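You operate a simulated robot arm through the tools that you are given. There is no shell and no other tool. Be economical: measure what you need, move in short steps, check, and stop when the job is done.

You run a simulated two-armed robot. Do the job below in one go: nothing can be reset, and whatever is moved stays where it is left.

## Task
Join inlet one to the rail with the grey-sleeved pipe, cap the open outlet, and prove the rail.
Fine: the red cap goes on the open rail outlet that this pipe does not take; open the blue tap and press the yellow button till the green lamp lights. The other pipes, caps and the white tap stay; nothing comes off under air.

It is judged by the outcome, as a careful person would: the job done as asked, and still so three seconds after it is handed in. It fails if anything else is knocked over, pushed out of place, dropped, spilled or broken. A push-on lid holds only when it is set on centred and level and pressed home; a screw cap is set on level and turned clockwise until tight.

## Robot
Two 7-joint arms with two-finger parallel grippers on one trunk, on a base that drives. Base frame: it is fixed to the floor where the robot stands at the start and does not move with it; the origin is under the middle of the robot, x ahead of it, y to its left, z up. Readings come in m, rad, newtons and seconds.
The left shoulder is at the start at [0.07, 0.134, 1.251], the right one opposite. With the tool pointing down near the work surface each hand reaches from about 0.1 to 0.64 m from the robot's upright axis, wherever it stands, measured 20 degrees to its own side. Places, roughly: blue tap marked rail [0.5, 0.3, 1]; engine inlet marked one [0.5, 0.9, 1]; middle arch pipe with brown sleeve (30x3x12 cm) [0.7, 0.2, 1]; red cap with teal band (4x3x3 cm) [0.5, 0.2, 0.9]; tall arch pipe with black sleeve (20x3x17 cm) [0.7, 0.3, 1]; teal box with two taps [0.5, 0.3, 0.9]; white cap with teal band (4x3x3 cm) [0.6, 0.6, 1]; white tap marked pile [0.4, 0.3, 0.9]; yellow button on teal box [0.5, 0.3, 1]; yellow cap with teal band (4x3x3 cm) [0.6, 0.8, 1]. Payload 1.57 kg a hand.
The TCP of each hand is the grasp point between the finger pads, 0.03 m short of the fingertips. In the tool frame z runs along the fingers and y along their closing line. Largest opening 0.08 m; finger width 0.017, thickness 0.012; the body of the gripper, 0.04 by 0.082 m, starts 0.08 m behind the TCP.
Orientation is told as [roll, pitch, yaw] about the base's x, y, z axes, in that order, counted from this pose: with the fingers straight down and closing along the base's y, the tool's x points along the base's -x, its y along +y and its z along -z.

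## Interface
- The arms move only by the tool drive_tool. It takes "left_series", "right_series" or both (then of equal length, played together; a hand with none holds still); each is a list of rows, each a list of 6 numbers: the shift along the tool's x, y, z in mm, then the turn, a rotation vector about the tool's x, y, z in rad. In form: [[tx, ty, tz, rx, ry, rz], ...]. A call has 1 to 20 rows; each row is the pose to reach, as a shift and turn from the pose commanded when the call began, along the tool's axes at that moment. "left_gripper" and "right_gripper" are, for a hand that has rows, the opening in per cent of the stroke, from 0 (shut) to 100 (fully open), set as the call begins (left out, the last holds). Rows are played at 5 a second. More than 0.05 m and 0.15 rad between two rows, or a gripper value outside its range, and nothing of the call is played. A pose out of reach is approached as far as the arm can. The call stops where the force on the tool passes 90 N (or 10 N more than at its start, if that is more) or the arm is blocked; 0.2 s more then pass. The fingers move at their own pace (about 0.153 m/s each) and stop on an object; they squeeze with about 40 N. The grip force told is the motor's: it shows also when the fingers shut on nothing. Time passes only in rows, and 0.2 s behind the last, so rows that repeat a pose let the fingers close. The reply holds the time, the measured pose of the TCP, the force on the tool along the base axes, the opening and the grip force, in the units named above and with some noise, with the torque about the TCP (base axes, N m) and any sound that the robot's microphone picked up.
- Cameras (640 x 400 px; columns grow to the right, rows downward): "scene" is now at [0.1282, 0.044, 1.484]; the picture's right is [0.49, -0.87, 0.00], its down [-0.47, -0.27, -0.84] and it looks along [0.73, 0.41, -0.54] (base axes); focal length 277 px, centre (320, 200). "left" rides on the left gripper at [0.072, 0.007, -0.122] in its tool frame; the picture's right is [-0.09, 1.00, 0.00], its down [-0.84, -0.08, -0.54] and it looks along [-0.54, -0.05, 0.84] (tool axes); focal length 238 px, centre (320, 200). "right" rides on the right gripper at [0.072, -0.007, -0.122] in its tool frame; the picture's right is [0.09, 1.00, 0.00], its down [-0.84, 0.08, -0.54] and it looks along [-0.54, 0.05, 0.84] (tool axes); focal length 238 px, centre (320, 200). There is no depth. A picture from a camera that has moved, and an enlarged one, comes with that camera's place and axes in the base frame and with its lens.
- camera(camera): a new picture of that camera. No time passes.
- slide_trunk(by): slides the trunk up (or, below 0, down) by that many m; the arms and the scene camera ride with it, the base frame stays. It gives what a move gives, with no picture.
- steer(legs): drives the robot by 1 to 6 legs, each [ahead, left, turn to the left] in m, m and rad, along the robot's own axes; the way and the turn of a leg run together, so that a leg with both is an arc; at most 1.5 m and 3.142 rad a leg. The arms and the cameras ride along, it lands a little off, and it stops where it bumps. It gives what a move gives.
- turn_head(pan, tilt): turns the head with the scene camera to pan (to the left, within 1.501 rad either way) and tilt (down, from -0.506 to 1.204), counted from straight ahead of the robot. It gives what a move gives.
- zoom(camera, box): a new picture of the part [left, top, right, bottom] of that camera's present view, enlarged. No time passes.
- job_done(): hands the job in; it is judged then, once.

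Work in short steps. Places have to be worked out from the pictures, the camera data and where the tool is seen: move nearer, look again, correct. Check each grasp and each placing, and mend what went wrong. You have 120 turns and 88 pictures in all, those below and enlarged ones among them. Open the grippers and draw the arms clear of the work before you hand the job in, unless the task says otherwise; then end with one line.

The tools are called after "Call:" as a command line: name --argument value ..., lists and objects as JSON in quotes. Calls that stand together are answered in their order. drive_tool: Moves the arms, as the interface text tells. Its arguments: {"type":"object","properties":{"left_series":{"type":"array","items":{"type":"array","items":{"type":"number"}}},"left_gripper":{"type":"number"},"right_series":{"type":"array","items":{"type":"array","items":{"type":"number"}}},"right_gripper":{"type":"number"}},"required":[]} The other tools are called the same way: slide_trunk (by) slides the trunk up or down; steer (legs) drives the base; turn_head (pan, tilt) turns the head that bears the scene camera; camera (camera) takes a picture; zoom (camera, box) takes an enlarged picture of a part of a camera's view; job_done () hands the job in.

At the start:

```text
clock: 0.0
left_tcp_pos: [0.3756, 0.388, 1.2484]
left_ee_rot: [-0.002, -0.001, 0.001]
left_ft_force: [0.0, 0.3, 0.2]
left_moment: [0.02, 0.02, 0.0]
left_finger_gap: 0.0801
left_finger_force: 0.2
right_tcp_pos: [0.3291, 0.0205, 1.302]
right_ee_rot: [0.0, -0.001, 0.0]
right_ft_force: [-0.4, 0.3, -0.4]
right_moment: [-0.03, 0.0, 0.03]
right_finger_gap: 0.0801
right_finger_force: 0.1
trunk travel left (down, up): [-0.825, 0.115]
robot x, y, heading: [0.0001, 0.0014, -0.005]
head pan, tilt: [0.515, 0.569]
```

scene: 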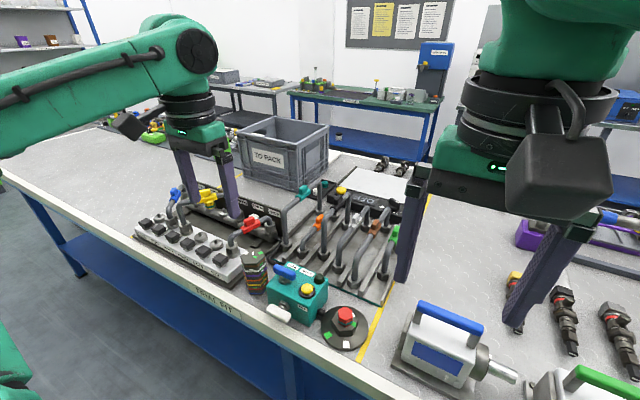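
right: 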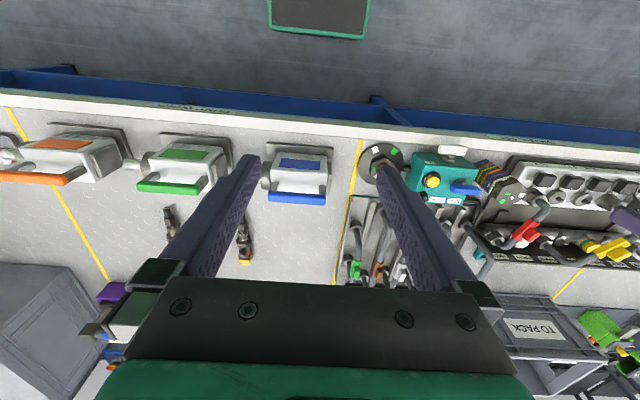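
left: 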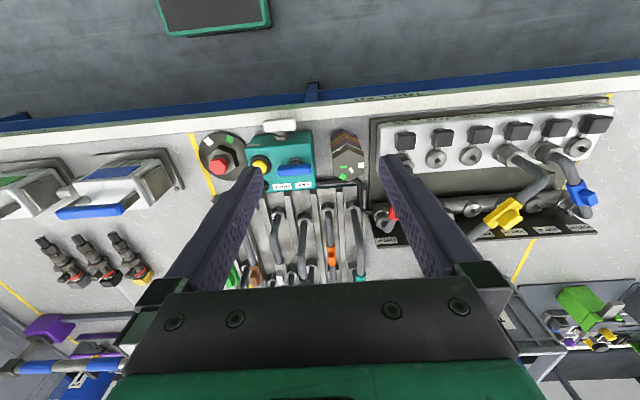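

I'll look closely at the work area first, in enlarged pictures.

Call:
zoom --camera "scene" --box '[120, 160, 280, 300]'

Call:
zoom --camera "scene" --box '[240, 170, 420, 350]'

Call:
zoom --camera "left" --box '[180, 80, 640, 300]'

```text
2.86 times, centred on (200, 230) of scene
camera zoom: at [0.1282, 0.044, 1.484], right [0.49, -0.87, 0.0], down [-0.47, -0.27, -0.84], along [0.73, 0.41, -0.54], focal length 791 px, centre (663, 114)
```

zoom: 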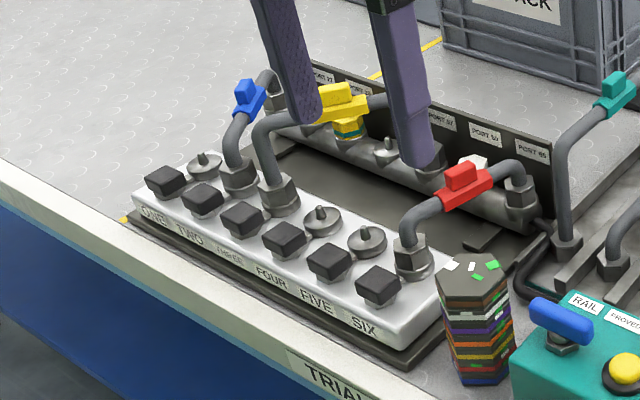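

```text
2.22 times, centred on (330, 260) of scene
camera zoom: at [0.1282, 0.044, 1.484], right [0.49, -0.87, 0.0], down [-0.47, -0.27, -0.84], along [0.73, 0.41, -0.54], focal length 616 px, centre (298, 67)
```

zoom: 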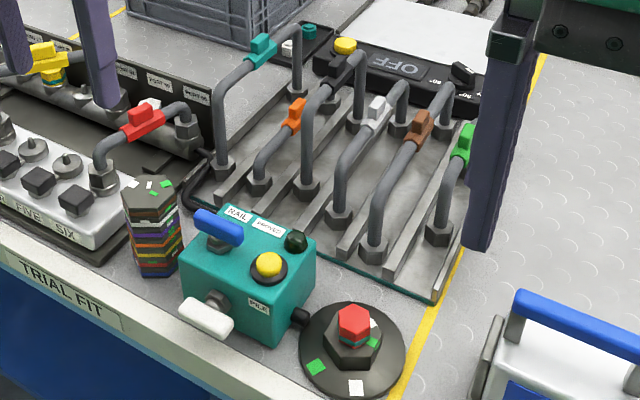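

```text
1.39 times, centred on (410, 190) of left
camera zoom: at [0.3035, 0.3948, 1.369], right [0.09, 1.0, 0.0], down [0.84, -0.08, 0.54], along [0.54, -0.05, -0.84], focal length 332 px, centre (195, 214)
```

zoom: 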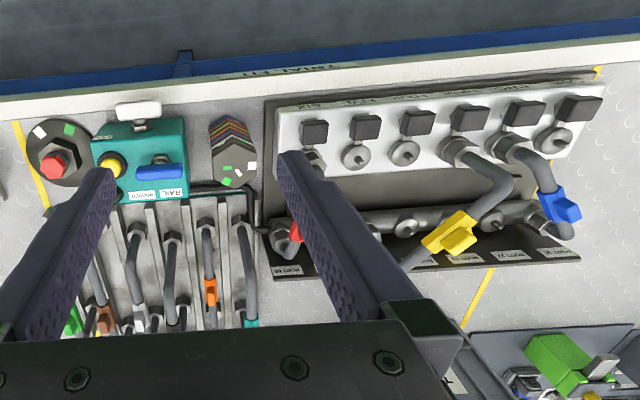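

The left arm hides part of the engine. I'll move the left hand to the left and back, so both its camera and the head camera see the rail and inlets.

Call:
drive_tool --left_series '[[20, 45, 0, 0, 0, 0], [40, 90, 0, 0, 0, 0], [60, 135, 0, 0, 0, 0], [80, 180, 0, 0, 0, 0], [100, 225, 0, 0, 0, 0], [120, 270, 0, 0, 0, 0], [130, 310, 0, 0, 0, 0]]'

Call:
camera --camera "left"

Call:
zoom --camera "scene" --box '[120, 160, 300, 300]'

```text
clock: 1.6
left_tcp_pos: [0.254, 0.6681, 1.2524]
left_ee_rot: [-0.002, -0.001, -0.006]
left_ft_force: [-0.2, -0.2, 0.0]
left_moment: [0.04, 0.03, -0.02]
left_finger_gap: 0.0801
left_finger_force: 0.1
left hand out of reach, approached as far as the arm can: row 7
right_tcp_pos: [0.3313, 0.0213, 1.3028]
right_ee_rot: [0.002, 0.002, 0.001]
right_ft_force: [-0.4, 0.6, 0.0]
right_moment: [0.01, 0.02, 0.03]
right_finger_gap: 0.0798
right_finger_force: 0.1
trunk travel left (down, up): [-0.825, 0.115]
robot x, y, heading: [-0.0003, 0.0022, -0.002]
head pan, tilt: [0.515, 0.569]
```

```text
81 pictures are left
camera left: at [0.1822, 0.6763, 1.3728], right [0.1, 1.0, 0.0], down [0.84, -0.08, 0.54], along [0.54, -0.05, -0.84], focal length 238 px, centre (320, 200)
```

left: 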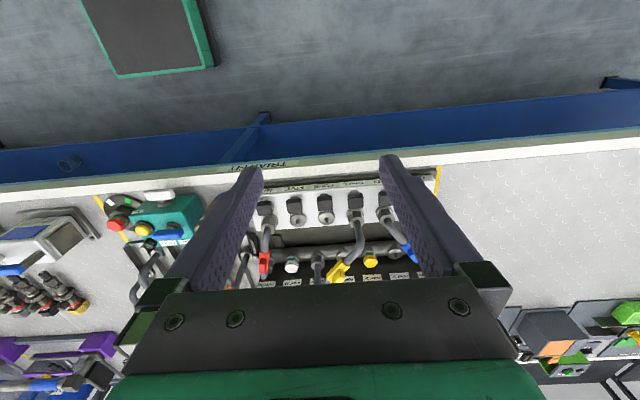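

```text
2.86 times, centred on (210, 230) of scene
camera zoom: at [0.1299, 0.0436, 1.4838], right [0.49, -0.87, 0.0], down [-0.47, -0.27, -0.84], along [0.73, 0.41, -0.54], focal length 791 px, centre (634, 114)
```

zoom: 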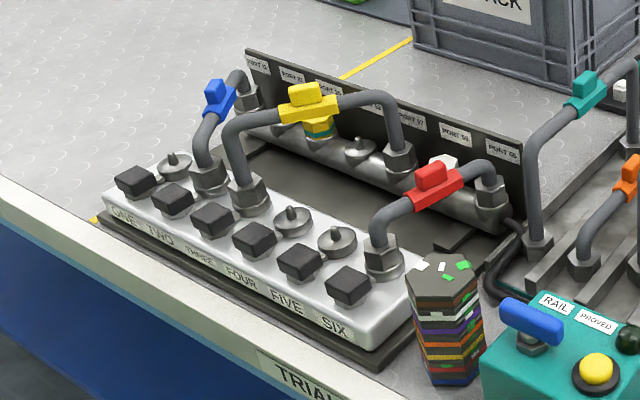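

The rail has six outlets and I need to identify each one. I'll drive the base to the left, along the bench, to face the engine.

Call:
steer --legs '[[0, 0.45, 0]]'

Call:
turn_head --pan 0.25 --tilt 0.75

Call:
camera --camera "scene"

```text
clock: 4.4
left_tcp_pos: [0.2546, 1.1364, 1.253]
left_ee_rot: [0.001, 0.002, -0.003]
left_ft_force: [0.6, -0.5, 0.1]
left_moment: [0.05, 0.02, -0.04]
left_finger_gap: 0.0799
left_finger_force: 0.1
right_tcp_pos: [0.3291, 0.4868, 1.3023]
right_ee_rot: [0.002, -0.001, -0.003]
right_ft_force: [-0.1, 0.3, 0.4]
right_moment: [-0.01, 0.0, -0.01]
right_finger_gap: 0.0801
right_finger_force: 0.0
trunk travel left (down, up): [-0.825, 0.115]
robot x, y, heading: [0.0019, 0.4668, -0.002]
head pan, tilt: [0.515, 0.569]
```

```text
clock: 5.2
left_tcp_pos: [0.2547, 1.1374, 1.2521]
left_ee_rot: [-0.003, -0.001, -0.003]
left_ft_force: [0.0, -0.7, -0.3]
left_moment: [-0.03, -0.02, -0.01]
left_finger_gap: 0.0799
left_finger_force: 0.0
right_tcp_pos: [0.3301, 0.49, 1.3017]
right_ee_rot: [-0.001, 0.002, -0.004]
right_ft_force: [0.2, 0.1, -0.6]
right_moment: [-0.02, 0.01, 0.0]
right_finger_gap: 0.0804
right_finger_force: 0.0
trunk travel left (down, up): [-0.825, 0.115]
robot x, y, heading: [-0.0023, 0.4695, -0.001]
head pan, tilt: [0.25, 0.75]
```

```text
79 pictures are left
camera scene: at [0.1316, 0.4896, 1.4684], right [0.24, -0.97, 0.0], down [-0.66, -0.17, -0.73], along [0.71, 0.18, -0.68], focal length 277 px, centre (320, 200)
```

scene: 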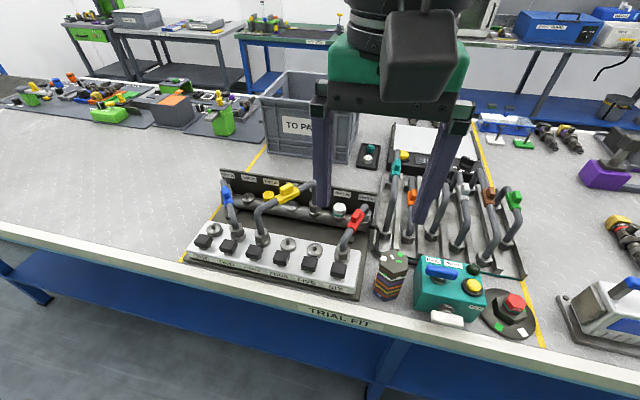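

Call:
zoom --camera "scene" --box '[180, 160, 390, 310]'

Call:
zoom --camera "scene" --box '[360, 150, 540, 340]'

```text
2.67 times, centred on (285, 235) of scene
camera zoom: at [0.1316, 0.4896, 1.4684], right [0.24, -0.97, 0.0], down [-0.66, -0.17, -0.73], along [0.71, 0.18, -0.68], focal length 739 px, centre (413, 107)
```

zoom: 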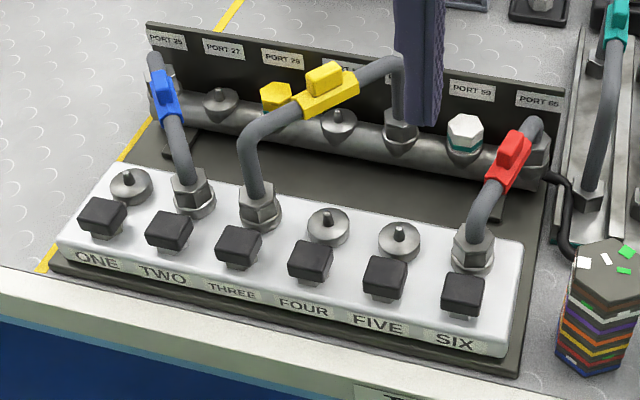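

```text
2.11 times, centred on (450, 245) of scene
camera zoom: at [0.1316, 0.4896, 1.4684], right [0.24, -0.97, 0.0], down [-0.66, -0.17, -0.73], along [0.71, 0.18, -0.68], focal length 583 px, centre (46, 105)
```

zoom: 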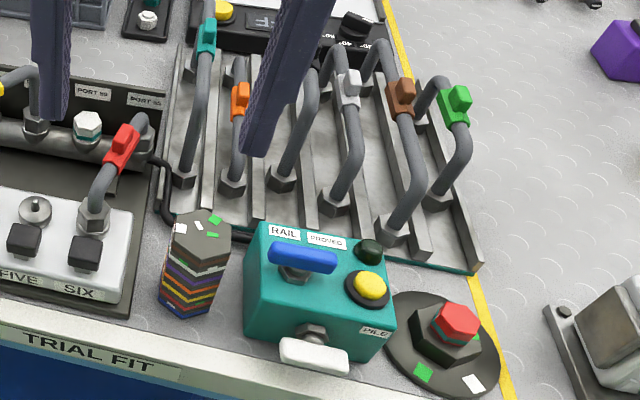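

Triangulating from the two head views gives inlet one at about (0.507, 0.852, 0.964). The open outlets are port 27 at about (0.640, 0.827) and the fourth outlet at about (0.636, 0.696). The grey pipe's ends in the rack are about 0.205 m apart. Inlet one is 0.203 m from the fourth outlet and only 0.136 m from port 27, so the pipe goes to the fourth outlet and the red cap goes on port 27. I'll edge the base forward for reach, tuck the left hand in, and look at the rack with the right hand.

Call:
steer --legs '[[0.08, 0, 0]]'

Call:
drive_tool --left_series '[[0, -45, -10, 0, 0, 0], [0, -90, -20, 0, 0, 0], [0, -135, -30, 0, 0, 0], [0, -180, -40, 0, 0, 0], [0, -220, -50, 0, 0, 0], [0, -220, -50, 0, 0, 0]]' --right_series '[[-30, -40, 0, 0, 0, 0], [-60, -80, 0, 0, 0, 0], [-90, -120, 0, 0, 0, 0], [-120, -160, 0, 0, 0, 0], [-150, -200, 10, 0, 0, 0], [-150, -225, 20, 0, 0, 0]]'

Call:
camera --camera "right"

Call:
camera --camera "scene"

```text
clock: 6.2
left_tcp_pos: [0.3294, 1.1373, 1.2534]
left_ee_rot: [0.001, -0.007, -0.001]
left_ft_force: [-0.3, 0.1, -1.1]
left_moment: [-0.01, -0.07, 0.0]
left_finger_gap: 0.0801
left_finger_force: 0.1
right_tcp_pos: [0.405, 0.4895, 1.3046]
right_ee_rot: [0.002, -0.006, -0.001]
right_ft_force: [0.7, 0.2, 0.2]
right_moment: [-0.01, -0.04, 0.01]
right_finger_gap: 0.0799
right_finger_force: 0.0
trunk travel left (down, up): [-0.825, 0.115]
robot x, y, heading: [0.0821, 0.4696, -0.003]
head pan, tilt: [0.25, 0.75]
```

```text
refused: row 5 steps farther than a row can; nothing moved
```

```text
76 pictures are left
camera right: at [0.333, 0.4825, 1.4254], right [-0.09, 1.0, 0.0], down [0.83, 0.08, 0.55], along [0.55, 0.05, -0.84], focal length 238 px, centre (320, 200)
```

right: 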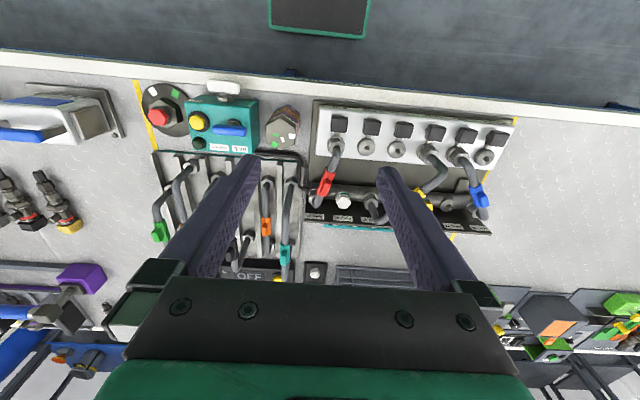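

```text
75 pictures are left
camera scene: at [0.2061, 0.4887, 1.4691], right [0.25, -0.97, 0.0], down [-0.66, -0.17, -0.74], along [0.71, 0.18, -0.68], focal length 277 px, centre (320, 200)
```

scene: 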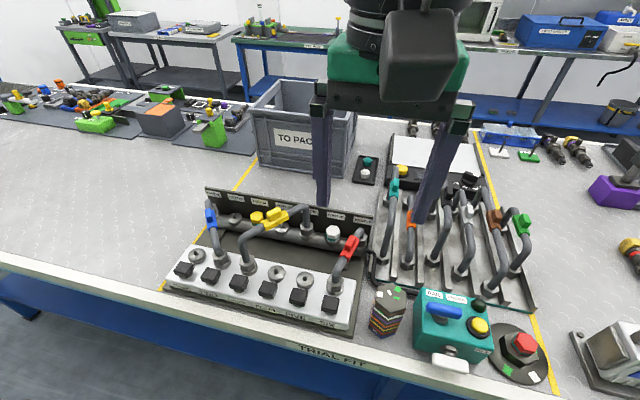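

The base moved freely. I'll resend the arm moves in smaller rows.

Call:
drive_tool --left_series '[[0, -40, -5, 0, 0, 0], [0, -80, -10, 0, 0, 0], [0, -120, -15, 0, 0, 0], [0, -160, -20, 0, 0, 0], [0, -200, -25, 0, 0, 0], [0, -240, -30, 0, 0, 0], [0, -280, -30, 0, 0, 0]]' --right_series '[[-22, -33, 0, 0, 0, 0], [-44, -66, 0, 0, 0, 0], [-66, -99, 0, 0, 0, 0], [-88, -132, 0, 0, 0, 0], [-110, -165, 0, 0, 0, 0], [-130, -195, 0, 0, 0, 0], [-150, -225, 0, 0, 0, 0]]'

Call:
camera --camera "right"

Call:
turn_head --pan -0.2 --tilt 0.75

Call:
camera --camera "scene"

```text
clock: 7.8
left_tcp_pos: [0.3367, 0.8556, 1.2808]
left_ee_rot: [0.001, 0.001, 0.0]
left_ft_force: [-0.2, -0.3, -0.4]
left_moment: [0.03, 0.02, 0.02]
left_finger_gap: 0.0799
left_finger_force: 0.0
right_tcp_pos: [0.5634, 0.2632, 1.302]
right_ee_rot: [0.004, 0.0, 0.0]
right_ft_force: [0.0, 0.4, 0.0]
right_moment: [0.05, 0.01, 0.0]
right_finger_gap: 0.08
right_finger_force: 0.2
trunk travel left (down, up): [-0.825, 0.115]
robot x, y, heading: [0.0841, 0.4699, 0.002]
head pan, tilt: [0.25, 0.75]
```

```text
74 pictures are left
camera right: at [0.4918, 0.2566, 1.4244], right [-0.09, 1.0, 0.0], down [0.84, 0.08, 0.54], along [0.54, 0.05, -0.84], focal length 238 px, centre (320, 200)
```

right: 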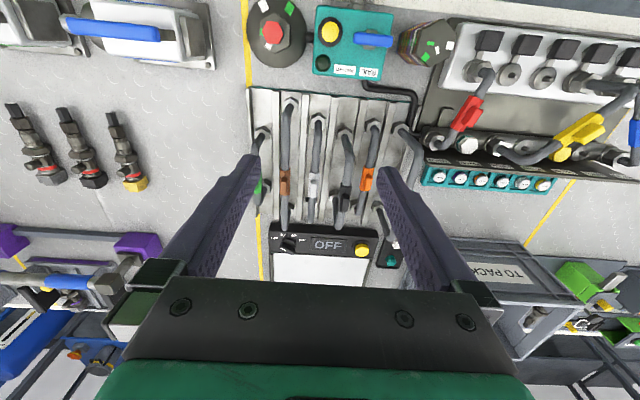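

```text
clock: 8.8
left_tcp_pos: [0.336, 0.8573, 1.2807]
left_ee_rot: [-0.001, -0.002, -0.001]
left_ft_force: [-0.8, 0.0, 0.6]
left_moment: [0.0, 0.01, 0.02]
left_finger_gap: 0.0801
left_finger_force: 0.1
right_tcp_pos: [0.5609, 0.2665, 1.3041]
right_ee_rot: [0.0, -0.002, -0.002]
right_ft_force: [-0.6, 0.1, -0.5]
right_moment: [0.03, 0.02, -0.01]
right_finger_gap: 0.0798
right_finger_force: 0.1
trunk travel left (down, up): [-0.825, 0.115]
robot x, y, heading: [0.0815, 0.4682, -0.005]
head pan, tilt: [-0.201, 0.75]
```

```text
73 pictures are left
camera scene: at [0.2145, 0.4525, 1.4684], right [-0.2, -0.98, 0.0], down [-0.67, 0.14, -0.73], along [0.72, -0.15, -0.68], focal length 277 px, centre (320, 200)
```

scene: 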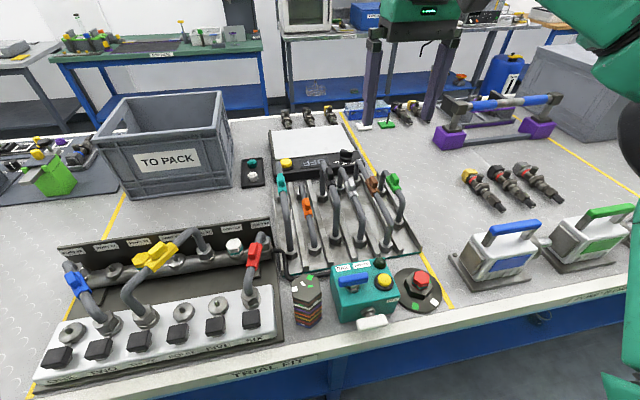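

Call:
zoom --camera "right" --box '[240, 80, 420, 240]'

Call:
zoom --camera "scene" --box '[260, 140, 450, 340]'

Call:
zoom --camera "scene" --box '[30, 220, 280, 390]'

```text
2.50 times, centred on (330, 160) of right
camera zoom: at [0.4894, 0.2595, 1.4255], right [-0.09, 1.0, 0.0], down [0.84, 0.08, 0.54], along [0.54, 0.05, -0.84], focal length 596 px, centre (295, 300)
```

zoom: 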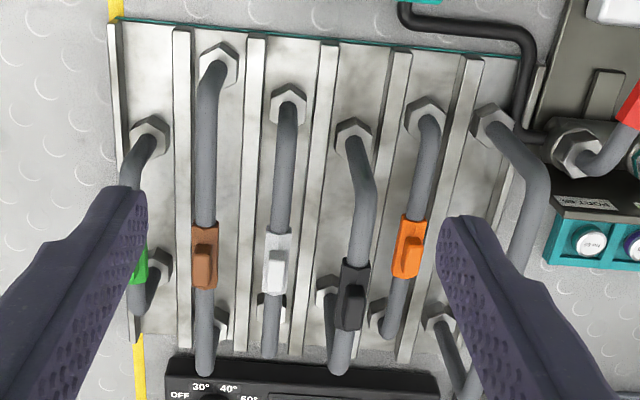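

```text
2.00 times, centred on (355, 240) of scene
camera zoom: at [0.2145, 0.4525, 1.4684], right [-0.2, -0.98, 0.0], down [-0.67, 0.14, -0.73], along [0.72, -0.15, -0.68], focal length 554 px, centre (250, 120)
```

zoom: 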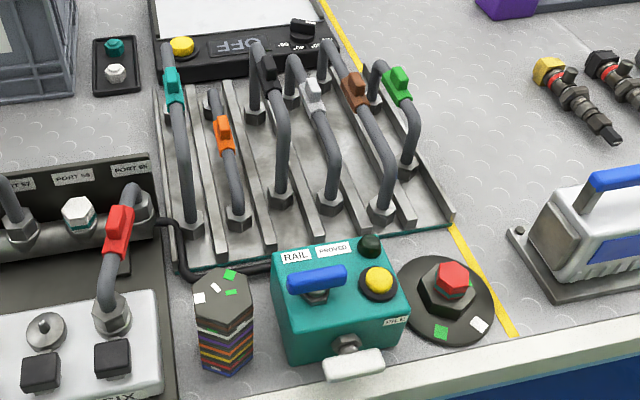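

```text
2.35 times, centred on (155, 305) of scene
camera zoom: at [0.2145, 0.4525, 1.4684], right [-0.2, -0.98, 0.0], down [-0.67, 0.14, -0.73], along [0.72, -0.15, -0.68], focal length 652 px, centre (708, -47)
```

zoom: 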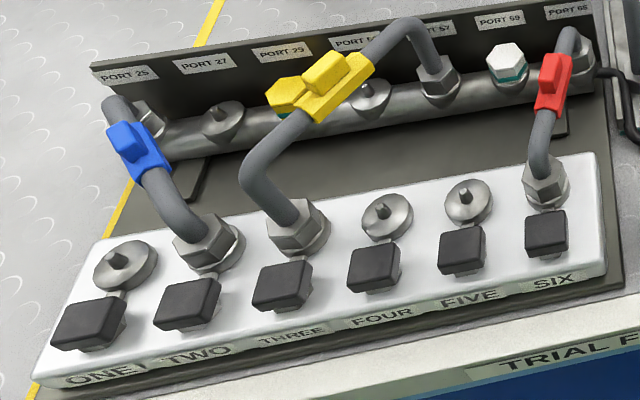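

The grey pipe's ends are about 0.200 m apart, and its grip tab is near (0.713, 0.265, 1.034), with neighbouring pipes 54 mm either side. I'll go in with the fingers half open and hover above it.

Call:
drive_tool --right_series '[[-30, 0, 25, 0, 0, 0], [-60, 0, 50, 0, 0, 0], [-90, 0, 75, 0, 0, 0], [-120, -1, 100, 0, 0, 0], [-150, -1, 125, 0, 0, 0], [-152, -1, 150, 0, 0, 0]]' --right_gripper 52

Call:
camera --camera "right"

Call:
zoom --camera "scene" --box '[260, 110, 450, 270]'

```text
clock: 10.2
left_tcp_pos: [0.3373, 0.8557, 1.279]
left_ee_rot: [0.001, 0.0, -0.002]
left_ft_force: [0.5, -0.9, -0.4]
left_moment: [0.02, -0.01, -0.01]
left_finger_gap: 0.08
left_finger_force: 0.1
right_tcp_pos: [0.6858, 0.258, 1.1692]
right_ee_rot: [0.003, 0.0, -0.002]
right_ft_force: [-0.4, 0.1, -0.6]
right_moment: [0.02, -0.01, -0.01]
right_finger_gap: 0.0415
right_finger_force: 0.3
right hand out of reach, approached as far as the arm can: row 4, 5, 6
trunk travel left (down, up): [-0.825, 0.115]
robot x, y, heading: [0.0818, 0.4687, -0.007]
head pan, tilt: [-0.201, 0.75]
```

```text
69 pictures are left
camera right: at [0.6151, 0.2515, 1.2904], right [-0.09, 1.0, 0.0], down [0.84, 0.08, 0.54], along [0.54, 0.05, -0.84], focal length 238 px, centre (320, 200)
```

right: 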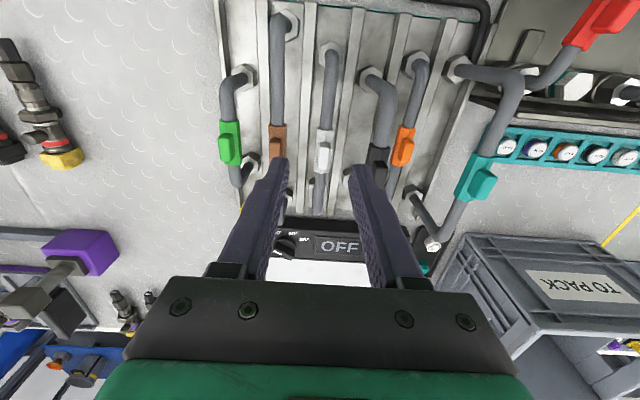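

```text
2.50 times, centred on (355, 190) of scene
camera zoom: at [0.2154, 0.4504, 1.4683], right [-0.2, -0.98, 0.0], down [-0.67, 0.14, -0.73], along [0.72, -0.15, -0.68], focal length 692 px, centre (232, 225)
```

zoom: 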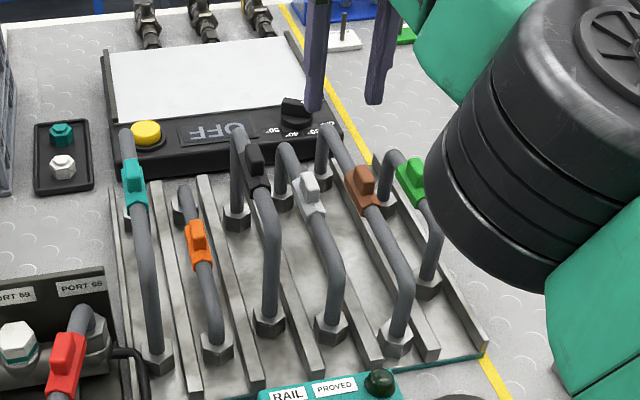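

The right arm is about 3 cm short. I'll edge the base forward a bit more, then re-aim.

Call:
steer --legs '[[0.06, 0, 0]]'

```text
clock: 11.1
left_tcp_pos: [0.3869, 0.8579, 1.2814]
left_ee_rot: [0.0, -0.008, 0.0]
left_ft_force: [-0.8, -0.3, 0.3]
left_moment: [0.0, -0.09, 0.01]
left_finger_gap: 0.0802
left_finger_force: 0.1
right_tcp_pos: [0.7375, 0.2602, 1.1733]
right_ee_rot: [0.0, -0.009, 0.001]
right_ft_force: [-1.3, 0.3, 0.1]
right_moment: [-0.01, -0.06, 0.03]
right_finger_gap: 0.0416
right_finger_force: 0.0
trunk travel left (down, up): [-0.825, 0.115]
robot x, y, heading: [0.1456, 0.4656, 0.002]
head pan, tilt: [-0.201, 0.75]
```

Now I'll re-aim at the tab and come down partway.

Call:
drive_tool --right_series '[[15, 3, 20, 0, 0, 0], [22, 5, 50, 0, 0, 0], [22, 5, 50, 0, 0, 0]]'

Call:
camera --camera "right"

```text
clock: 11.9
left_tcp_pos: [0.3969, 0.86, 1.2799]
left_ee_rot: [-0.001, 0.001, 0.0]
left_ft_force: [0.1, 0.9, -0.1]
left_moment: [-0.03, -0.01, -0.02]
left_finger_gap: 0.0801
left_finger_force: 0.0
right_tcp_pos: [0.7253, 0.2677, 1.1191]
right_ee_rot: [0.0, -0.001, -0.002]
right_ft_force: [0.6, 0.3, 0.5]
right_moment: [-0.02, 0.01, 0.01]
right_finger_gap: 0.0419
right_finger_force: 0.1
trunk travel left (down, up): [-0.825, 0.115]
robot x, y, heading: [0.1439, 0.4687, 0.001]
head pan, tilt: [-0.201, 0.75]
```

```text
67 pictures are left
camera right: at [0.6541, 0.2604, 1.2414], right [-0.09, 1.0, 0.0], down [0.84, 0.08, 0.54], along [0.54, 0.05, -0.84], focal length 238 px, centre (320, 200)
```

right: 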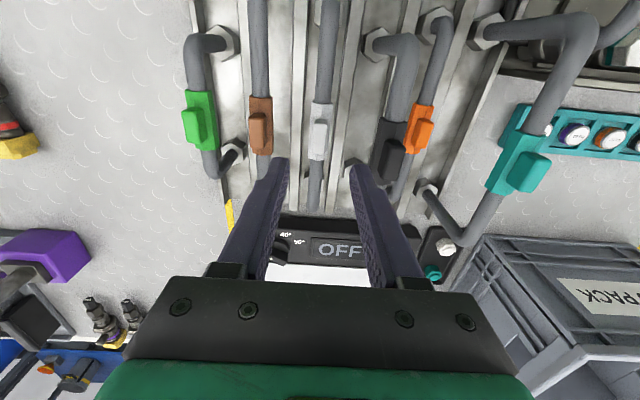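

The tab is at about (0.716, 0.267). I'll descend around it to z≈1.027.

Call:
drive_tool --right_series '[[9, -1, 35, 0, 0, 0], [9, -1, 70, 0, 0, 0], [9, -1, 92, 0, 0, 0], [9, -1, 92, 0, 0, 0]]'

Call:
camera --camera "right"

Call:
zoom --camera "scene" --box '[260, 130, 450, 290]'

```text
clock: 12.9
left_tcp_pos: [0.3943, 0.8565, 1.2809]
left_ee_rot: [-0.001, -0.002, -0.001]
left_ft_force: [1.3, -0.3, 0.7]
left_moment: [0.0, -0.02, 0.0]
left_finger_gap: 0.0801
left_finger_force: 0.1
right_tcp_pos: [0.7158, 0.2669, 1.0275]
right_ee_rot: [0.002, -0.001, 0.001]
right_ft_force: [0.6, 0.2, -0.4]
right_moment: [-0.04, -0.03, 0.0]
right_finger_gap: 0.0416
right_finger_force: 0.0
trunk travel left (down, up): [-0.825, 0.115]
robot x, y, heading: [0.1393, 0.4662, -0.004]
head pan, tilt: [-0.201, 0.75]
```

```text
66 pictures are left
camera right: at [0.6439, 0.2589, 1.1486], right [-0.09, 1.0, 0.0], down [0.84, 0.08, 0.54], along [0.54, 0.05, -0.84], focal length 238 px, centre (320, 200)
```

right: 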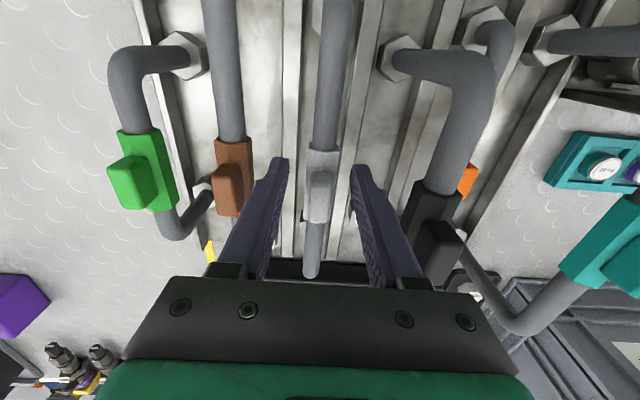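

```text
2.50 times, centred on (355, 210) of scene
camera zoom: at [0.2739, 0.4517, 1.4684], right [-0.2, -0.98, 0.0], down [-0.67, 0.14, -0.73], along [0.72, -0.15, -0.68], focal length 692 px, centre (232, 175)
```

zoom: 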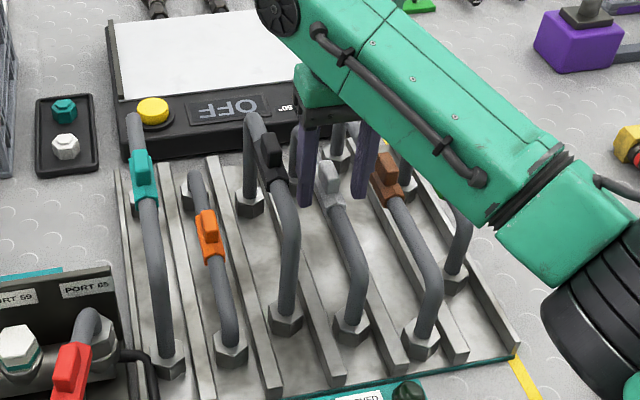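

The tab projects almost exactly at the grasp point. I'll close.

Call:
drive_tool --right_series '[[0, 0, 0, 0, 0, 0], [0, 0, 0, 0, 0, 0], [0, 0, 0, 0, 0, 0]]' --right_gripper 0

Call:
camera --camera "right"

```text
clock: 13.7
left_tcp_pos: [0.3952, 0.858, 1.2815]
left_ee_rot: [0.0, -0.002, 0.0]
left_ft_force: [0.5, 0.0, 0.3]
left_moment: [-0.01, -0.05, -0.01]
left_finger_gap: 0.0801
left_finger_force: 0.1
right_tcp_pos: [0.7162, 0.2657, 1.0276]
right_ee_rot: [0.002, -0.002, -0.001]
right_ft_force: [1.0, 1.1, 0.9]
right_moment: [0.0, -0.11, -0.04]
right_finger_gap: 0.0197
right_finger_force: 33.5
trunk travel left (down, up): [-0.825, 0.115]
robot x, y, heading: [0.1429, 0.4659, 0.005]
head pan, tilt: [-0.201, 0.75]
```

```text
64 pictures are left
camera right: at [0.6445, 0.2595, 1.1486], right [-0.09, 1.0, 0.0], down [0.84, 0.08, 0.54], along [0.54, 0.05, -0.84], focal length 238 px, centre (320, 200)
```

right: 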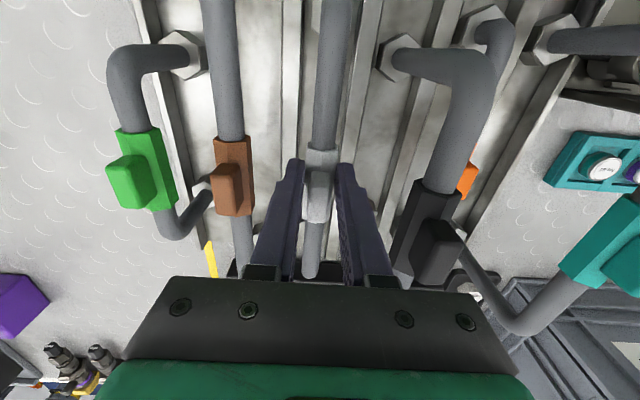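

It's held with a gap of 19.7 mm. I'll lift straight up in small steps.

Call:
drive_tool --right_series '[[0, 0, -15, 0, 0, 0], [0, 0, -45, 0, 0, 0], [0, 0, -85, 0, 0, 0], [0, 0, -125, 0, 0, 0], [5, 0, -165, 0, 0, 0], [15, 0, -200, 0, 0, 0], [50, 0, -215, 0, 0, 0], [90, 0, -225, 0, 0, 0]]'

Call:
camera --camera "scene"

Call:
camera --camera "right"

```text
clock: 15.5
left_tcp_pos: [0.3937, 0.8561, 1.2813]
left_ee_rot: [0.001, -0.004, -0.001]
left_ft_force: [-0.5, 0.5, -0.1]
left_moment: [0.02, -0.05, -0.03]
left_finger_gap: 0.08
left_finger_force: 0.0
right_tcp_pos: [0.6234, 0.2646, 1.2511]
right_ee_rot: [0.002, -0.002, -0.001]
right_ft_force: [-0.5, -0.6, -2.0]
right_moment: [0.02, 0.03, 0.0]
right_finger_gap: 0.0198
right_finger_force: 33.4
trunk travel left (down, up): [-0.825, 0.115]
robot x, y, heading: [0.1438, 0.4681, 0.001]
head pan, tilt: [-0.201, 0.75]
```

```text
63 pictures are left
camera scene: at [0.2719, 0.4505, 1.4686], right [-0.2, -0.98, 0.0], down [-0.67, 0.14, -0.73], along [0.72, -0.15, -0.68], focal length 277 px, centre (320, 200)
```

scene: 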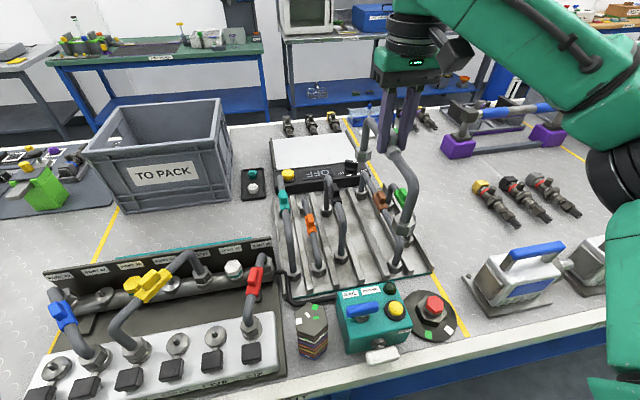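

```text
62 pictures are left
camera right: at [0.5512, 0.257, 1.3729], right [-0.09, 1.0, 0.0], down [0.84, 0.08, 0.54], along [0.54, 0.05, -0.84], focal length 238 px, centre (320, 200)
```

right: 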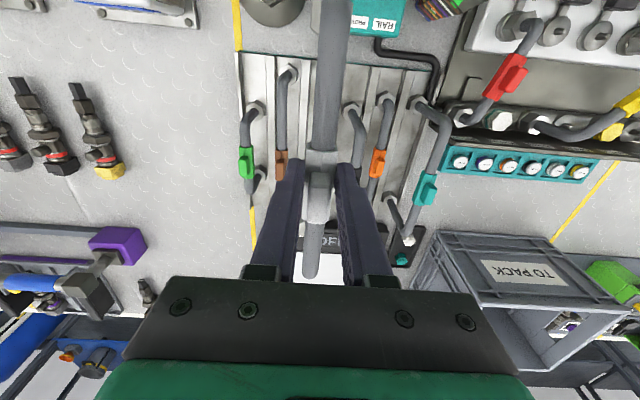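

The pipe is held level. I'll enlarge it to measure where its ends sit relative to the TCP.

Call:
zoom --camera "scene" --box '[330, 80, 460, 280]'

Call:
zoom --camera "scene" --box '[20, 240, 290, 400]'

```text
2.00 times, centred on (395, 180) of scene
camera zoom: at [0.2719, 0.4505, 1.4686], right [-0.2, -0.98, 0.0], down [-0.67, 0.14, -0.73], along [0.72, -0.15, -0.68], focal length 554 px, centre (170, 240)
```

zoom: 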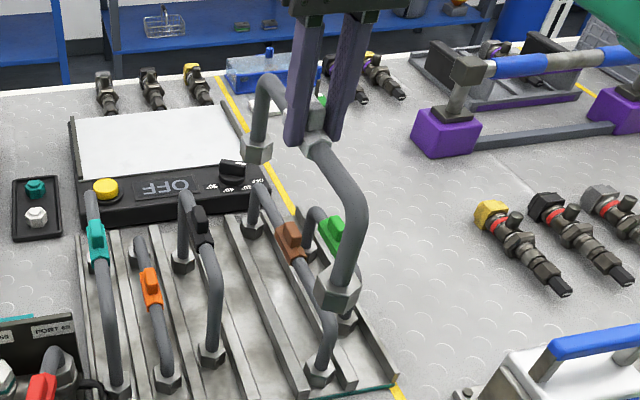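

```text
2.37 times, centred on (155, 320) of scene
camera zoom: at [0.2719, 0.4505, 1.4686], right [-0.2, -0.98, 0.0], down [-0.67, 0.14, -0.73], along [0.72, -0.15, -0.68], focal length 657 px, centre (711, -84)
```

zoom: 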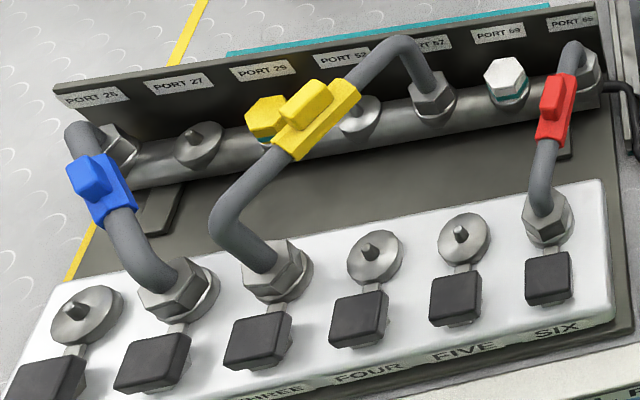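

The pipe's nuts are at −0.098 m and +0.102 m from the TCP along the pipe, with their bottoms 0.114 m below the TCP. I'll drive left, so that the right hand is in front of the engine.

Call:
steer --legs '[[0, 0.45, 0]]'

Call:
turn_head --pan -0.1 --tilt 0.95

Call:
camera --camera "scene"

```text
clock: 18.3
left_tcp_pos: [0.4048, 1.3131, 1.2804]
left_ee_rot: [0.002, -0.001, -0.016]
left_ft_force: [0.7, 0.5, 1.0]
left_moment: [0.01, -0.01, 0.04]
left_finger_gap: 0.0801
left_finger_force: 0.0
right_tcp_pos: [0.6257, 0.7158, 1.2512]
right_ee_rot: [0.002, -0.002, -0.015]
right_ft_force: [0.9, -0.7, -2.6]
right_moment: [0.0, 0.04, 0.0]
right_finger_gap: 0.0197
right_finger_force: 33.4
trunk travel left (down, up): [-0.825, 0.115]
robot x, y, heading: [0.1478, 0.932, -0.014]
head pan, tilt: [-0.201, 0.75]
```

```text
clock: 19.0
left_tcp_pos: [0.4048, 1.3154, 1.281]
left_ee_rot: [0.0, -0.002, -0.016]
left_ft_force: [1.3, -0.7, 0.4]
left_moment: [-0.01, 0.0, 0.01]
left_finger_gap: 0.0801
left_finger_force: 0.1
right_tcp_pos: [0.6262, 0.7185, 1.2511]
right_ee_rot: [0.003, -0.001, -0.017]
right_ft_force: [-0.1, -0.1, -2.3]
right_moment: [-0.04, -0.03, 0.0]
right_finger_gap: 0.0198
right_finger_force: 33.6
trunk travel left (down, up): [-0.825, 0.115]
robot x, y, heading: [0.1449, 0.9276, -0.014]
head pan, tilt: [-0.099, 0.949]
```

```text
59 pictures are left
camera scene: at [0.2697, 0.9203, 1.4528], right [-0.12, -0.99, 0.0], down [-0.81, 0.09, -0.58], along [0.58, -0.07, -0.81], focal length 277 px, centre (320, 200)
```

scene: 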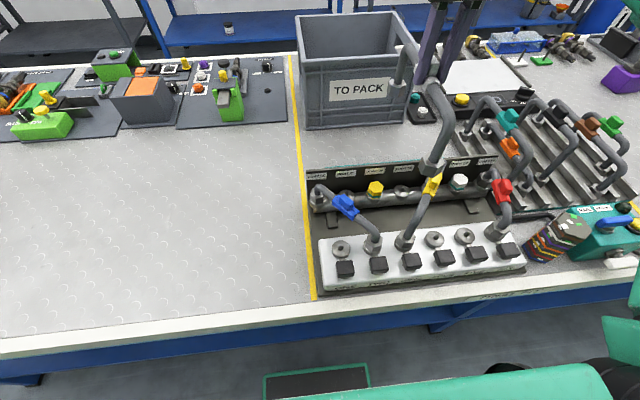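

This gives a clear view of the inlets and the rail. I'll enlarge it for precise stub positions.

Call:
zoom --camera "scene" --box '[300, 150, 540, 300]'

```text
2.67 times, centred on (420, 225) of scene
camera zoom: at [0.2697, 0.9203, 1.4528], right [-0.12, -0.99, 0.0], down [-0.81, 0.09, -0.58], along [0.58, -0.07, -0.81], focal length 739 px, centre (53, 133)
```

zoom: 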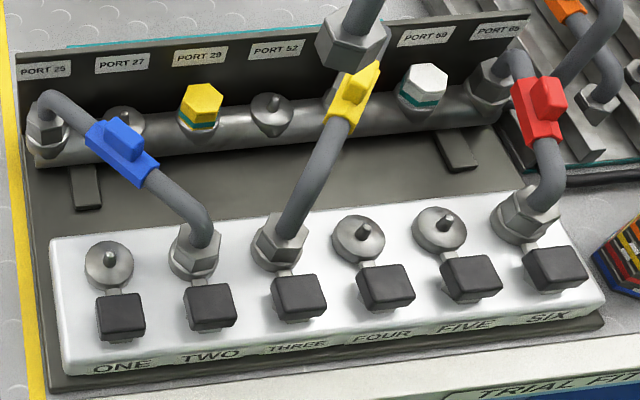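

Inlet one agrees with the earlier fix to within 2 mm, but port 52 differs by a few mm. I'll bring the left hand's camera in closer for a better fix, and rotate the pipe to its placing yaw at the same time.

Call:
drive_tool --left_series '[[-5, -45, 10, 0, 0, 0], [-10, -90, 20, 0, 0, 0], [-15, -135, 30, 0, 0, 0], [-20, -180, 40, 0, 0, 0], [-25, -225, 50, 0, 0, 0], [-30, -270, 60, 0, 0, 0], [-35, -310, 60, 0, 0, 0]]' --right_series '[[0, 0, 0, 0, 0, 0.125], [0, 0, 0, 0, 0, 0.25], [0, 0, 0, 0, 0, 0.375], [0, 0, 0, 0, 0, 0.5], [0, 0, 0, 0, 0, 0.625], [0, 0, 0, 0, 0, 0.75], [0, 0, 0, 0, 0, 0.86]]'

Call:
camera --camera "left"

Call:
camera --camera "right"

```text
clock: 20.6
left_tcp_pos: [0.4366, 0.9991, 1.2232]
left_ee_rot: [-0.001, 0.001, -0.016]
left_ft_force: [0.4, -0.4, -0.1]
left_moment: [0.01, 0.02, -0.01]
left_finger_gap: 0.08
left_finger_force: 0.0
right_tcp_pos: [0.6278, 0.7159, 1.2505]
right_ee_rot: [0.001, 0.001, -0.878]
right_ft_force: [-0.7, 0.4, -2.0]
right_moment: [0.04, 0.01, 0.0]
right_finger_gap: 0.0199
right_finger_force: 34.0
trunk travel left (down, up): [-0.825, 0.115]
robot x, y, heading: [0.1469, 0.9298, -0.015]
head pan, tilt: [-0.099, 0.949]
```

```text
57 pictures are left
camera left: at [0.3654, 1.0084, 1.3438], right [0.11, 0.99, 0.0], down [0.84, -0.09, 0.54], along [0.54, -0.06, -0.84], focal length 238 px, centre (320, 200)
```

left: 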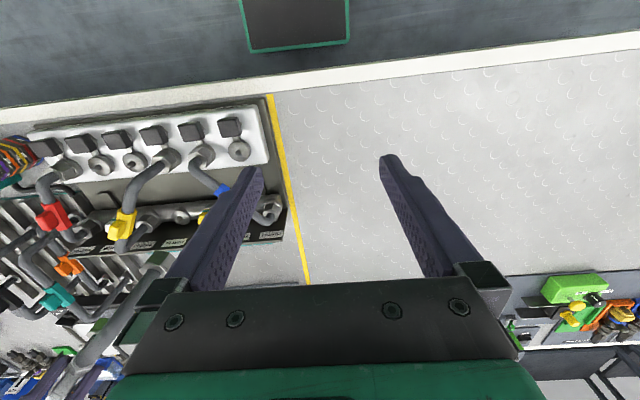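

```text
56 pictures are left
camera right: at [0.5774, 0.7667, 1.3721], right [0.71, 0.71, 0.0], down [0.59, -0.6, 0.54], along [0.38, -0.38, -0.84], focal length 238 px, centre (320, 200)
```

right: 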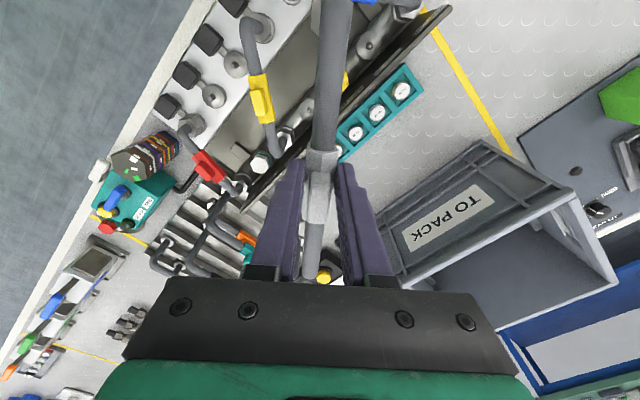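

I'll yaw the left hand so that its camera looks across at inlet one and ports 27 and 52.

Call:
drive_tool --left_series '[[0, 0, 0, 0, 0, 0.14], [0, 0, 0, 0, 0, 0.28], [0, 0, 0, 0, 0, 0.42], [0, 0, 0, 0, 0, 0.56], [0, 0, 0, 0, 0, 0.7], [0, 0, 0, 0, 0, 0.84], [0, 0, 0, 0, 0, 0.95], [0, 0, 0, 0, 0, 0.95]]'

Call:
camera --camera "left"

```text
clock: 22.4
left_tcp_pos: [0.4348, 1.0034, 1.2195]
left_ee_rot: [0.0, -0.001, -0.968]
left_ft_force: [0.0, 0.2, -0.7]
left_moment: [0.0, 0.01, 0.0]
left_finger_gap: 0.0802
left_finger_force: 0.1
right_tcp_pos: [0.6272, 0.7181, 1.2511]
right_ee_rot: [0.003, 0.001, -0.876]
right_ft_force: [0.2, 0.6, -2.0]
right_moment: [0.05, 0.01, 0.0]
right_finger_gap: 0.0199
right_finger_force: 34.0
trunk travel left (down, up): [-0.825, 0.115]
robot x, y, heading: [0.1462, 0.9304, -0.012]
head pan, tilt: [-0.099, 0.949]
```

```text
55 pictures are left
camera left: at [0.4004, 1.0675, 1.3413], right [0.87, 0.49, 0.0], down [0.41, -0.73, 0.54], along [0.27, -0.47, -0.84], focal length 238 px, centre (320, 200)
```

left: 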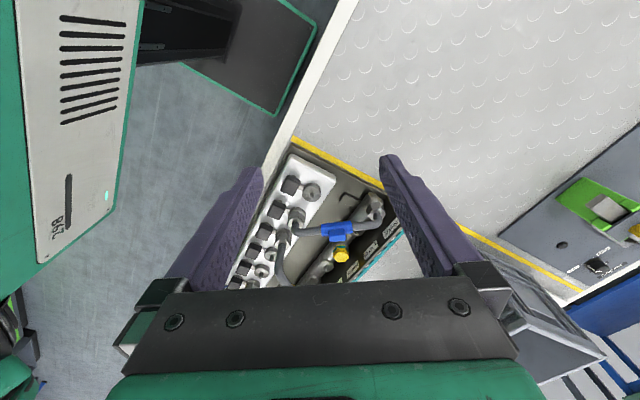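

I'll enlarge the left view around inlet one to refine the fix.

Call:
zoom --camera "left" --box '[230, 130, 430, 290]'

```text
2.50 times, centred on (330, 210) of left
camera zoom: at [0.4004, 1.0675, 1.3413], right [0.87, 0.49, 0.0], down [0.41, -0.73, 0.54], along [0.27, -0.47, -0.84], focal length 596 px, centre (295, 175)
```

zoom: 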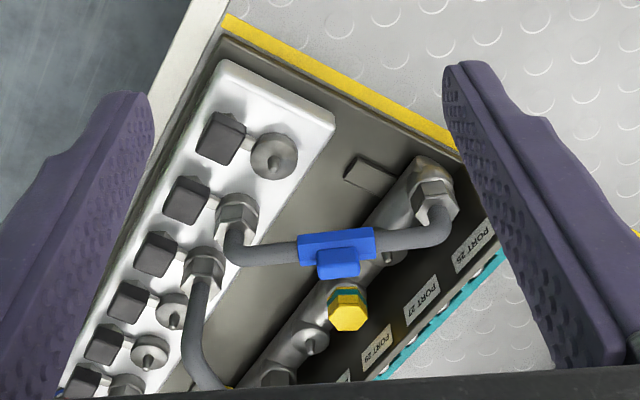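

The refined positions are inlet one at (0.507, 0.853) and port 52 at (0.634, 0.6955), so I want the TCP over (0.569, 0.776) at yaw −0.892. I'll shift there at height, then lower until the nuts are about 25 mm above the pins.

Call:
drive_tool --right_series '[[40, -4, 0, 0, 0, 0.016], [82, -8, 0, 0, 0, 0.016], [82, -8, 45, 0, 0, 0.016], [82, -8, 90, 0, 0, 0.016], [82, -8, 130, 0, 0, 0.016], [82, -8, 148, 0, 0, 0.016], [82, -8, 148, 0, 0, 0.016]]'

Call:
zoom --camera "scene" --box '[300, 140, 540, 300]'

Call:
zoom --camera "left" --box '[230, 130, 430, 290]'

```text
clock: 24.0
left_tcp_pos: [0.4328, 1.0056, 1.2227]
left_ee_rot: [0.003, -0.004, -0.965]
left_ft_force: [0.0, 0.1, -0.2]
left_moment: [0.03, 0.01, 0.0]
left_finger_gap: 0.0801
left_finger_force: 0.1
right_tcp_pos: [0.5644, 0.7801, 1.1021]
right_ee_rot: [0.003, -0.005, -0.891]
right_ft_force: [-5.9, 2.1, 8.4]
right_moment: [-0.59, -0.4, -0.2]
right_finger_gap: 0.0201
right_finger_force: 34.2
trunk travel left (down, up): [-0.825, 0.115]
robot x, y, heading: [0.1488, 0.929, -0.02]
head pan, tilt: [-0.099, 0.949]
```

```text
2.50 times, centred on (420, 220) of scene
camera zoom: at [0.2652, 0.9221, 1.4532], right [-0.12, -0.99, 0.0], down [-0.81, 0.09, -0.58], along [0.58, -0.07, -0.81], focal length 692 px, centre (70, 150)
```

zoom: 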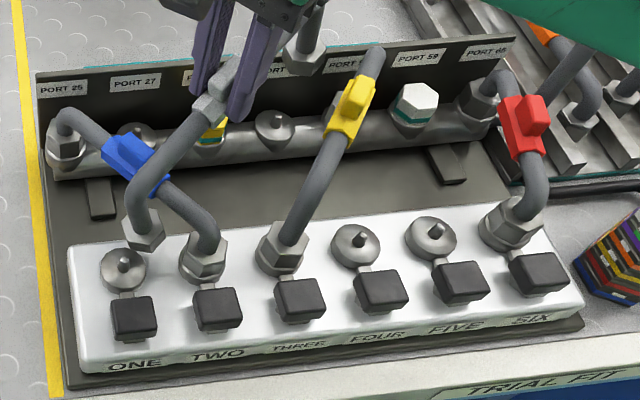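

```text
2.50 times, centred on (330, 210) of left
camera zoom: at [0.3961, 1.0693, 1.342], right [0.87, 0.49, 0.0], down [0.41, -0.73, 0.55], along [0.27, -0.47, -0.84], focal length 596 px, centre (295, 175)
```

zoom: 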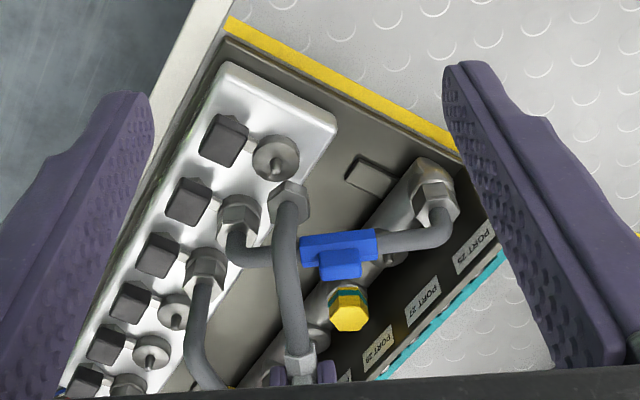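

There's contact (8 N up, plus a moment), and the views show the pipe swung in the grip: far end up, near end down. I'll lift straight back up to clear it, then look.

Call:
drive_tool --right_series '[[0, 0, -25, 0, 0, 0], [0, 0, -60, 0, 0, 0], [0, 0, -90, 0, 0, 0], [0, 0, -90, 0, 0, 0]]'

Call:
camera --camera "right"

Call:
zoom --camera "scene" --box '[300, 60, 540, 260]'

```text
clock: 25.0
left_tcp_pos: [0.4362, 1.0026, 1.2204]
left_ee_rot: [-0.001, 0.0, -0.964]
left_ft_force: [0.0, -1.1, 0.2]
left_moment: [0.01, -0.02, -0.03]
left_finger_gap: 0.0803
left_finger_force: 0.0
right_tcp_pos: [0.5692, 0.7772, 1.1946]
right_ee_rot: [-0.001, 0.002, -0.893]
right_ft_force: [0.9, 0.1, -1.9]
right_moment: [0.05, -0.01, 0.0]
right_finger_gap: 0.0198
right_finger_force: 33.5
trunk travel left (down, up): [-0.825, 0.115]
robot x, y, heading: [0.1478, 0.9282, -0.02]
head pan, tilt: [-0.099, 0.949]
```

```text
51 pictures are left
camera right: at [0.5194, 0.8288, 1.3167], right [0.72, 0.7, 0.0], down [0.59, -0.6, 0.54], along [0.38, -0.39, -0.84], focal length 238 px, centre (320, 200)
```

right: 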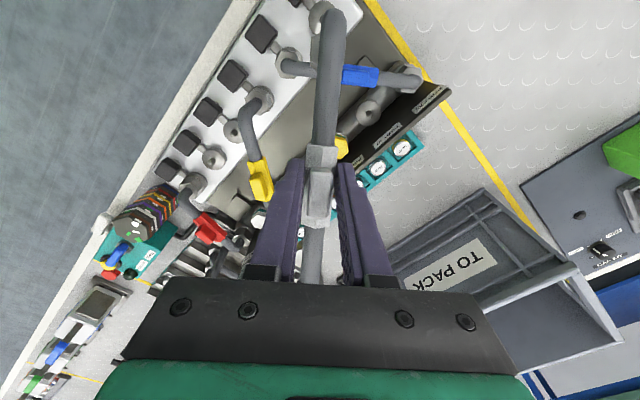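

```text
2.00 times, centred on (420, 160) of scene
camera zoom: at [0.2706, 0.9195, 1.4527], right [-0.12, -0.99, 0.0], down [-0.81, 0.09, -0.58], along [0.58, -0.07, -0.81], focal length 554 px, centre (120, 280)
```

zoom: 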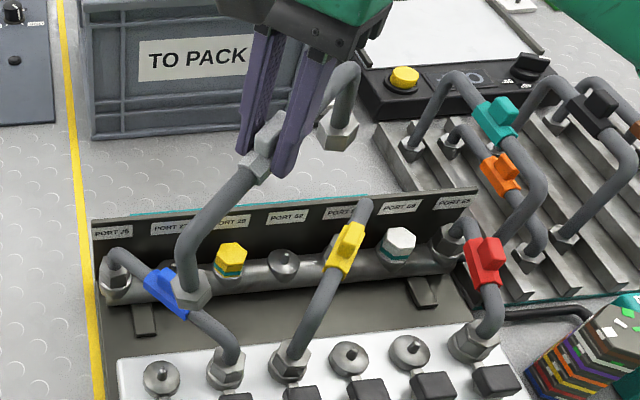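

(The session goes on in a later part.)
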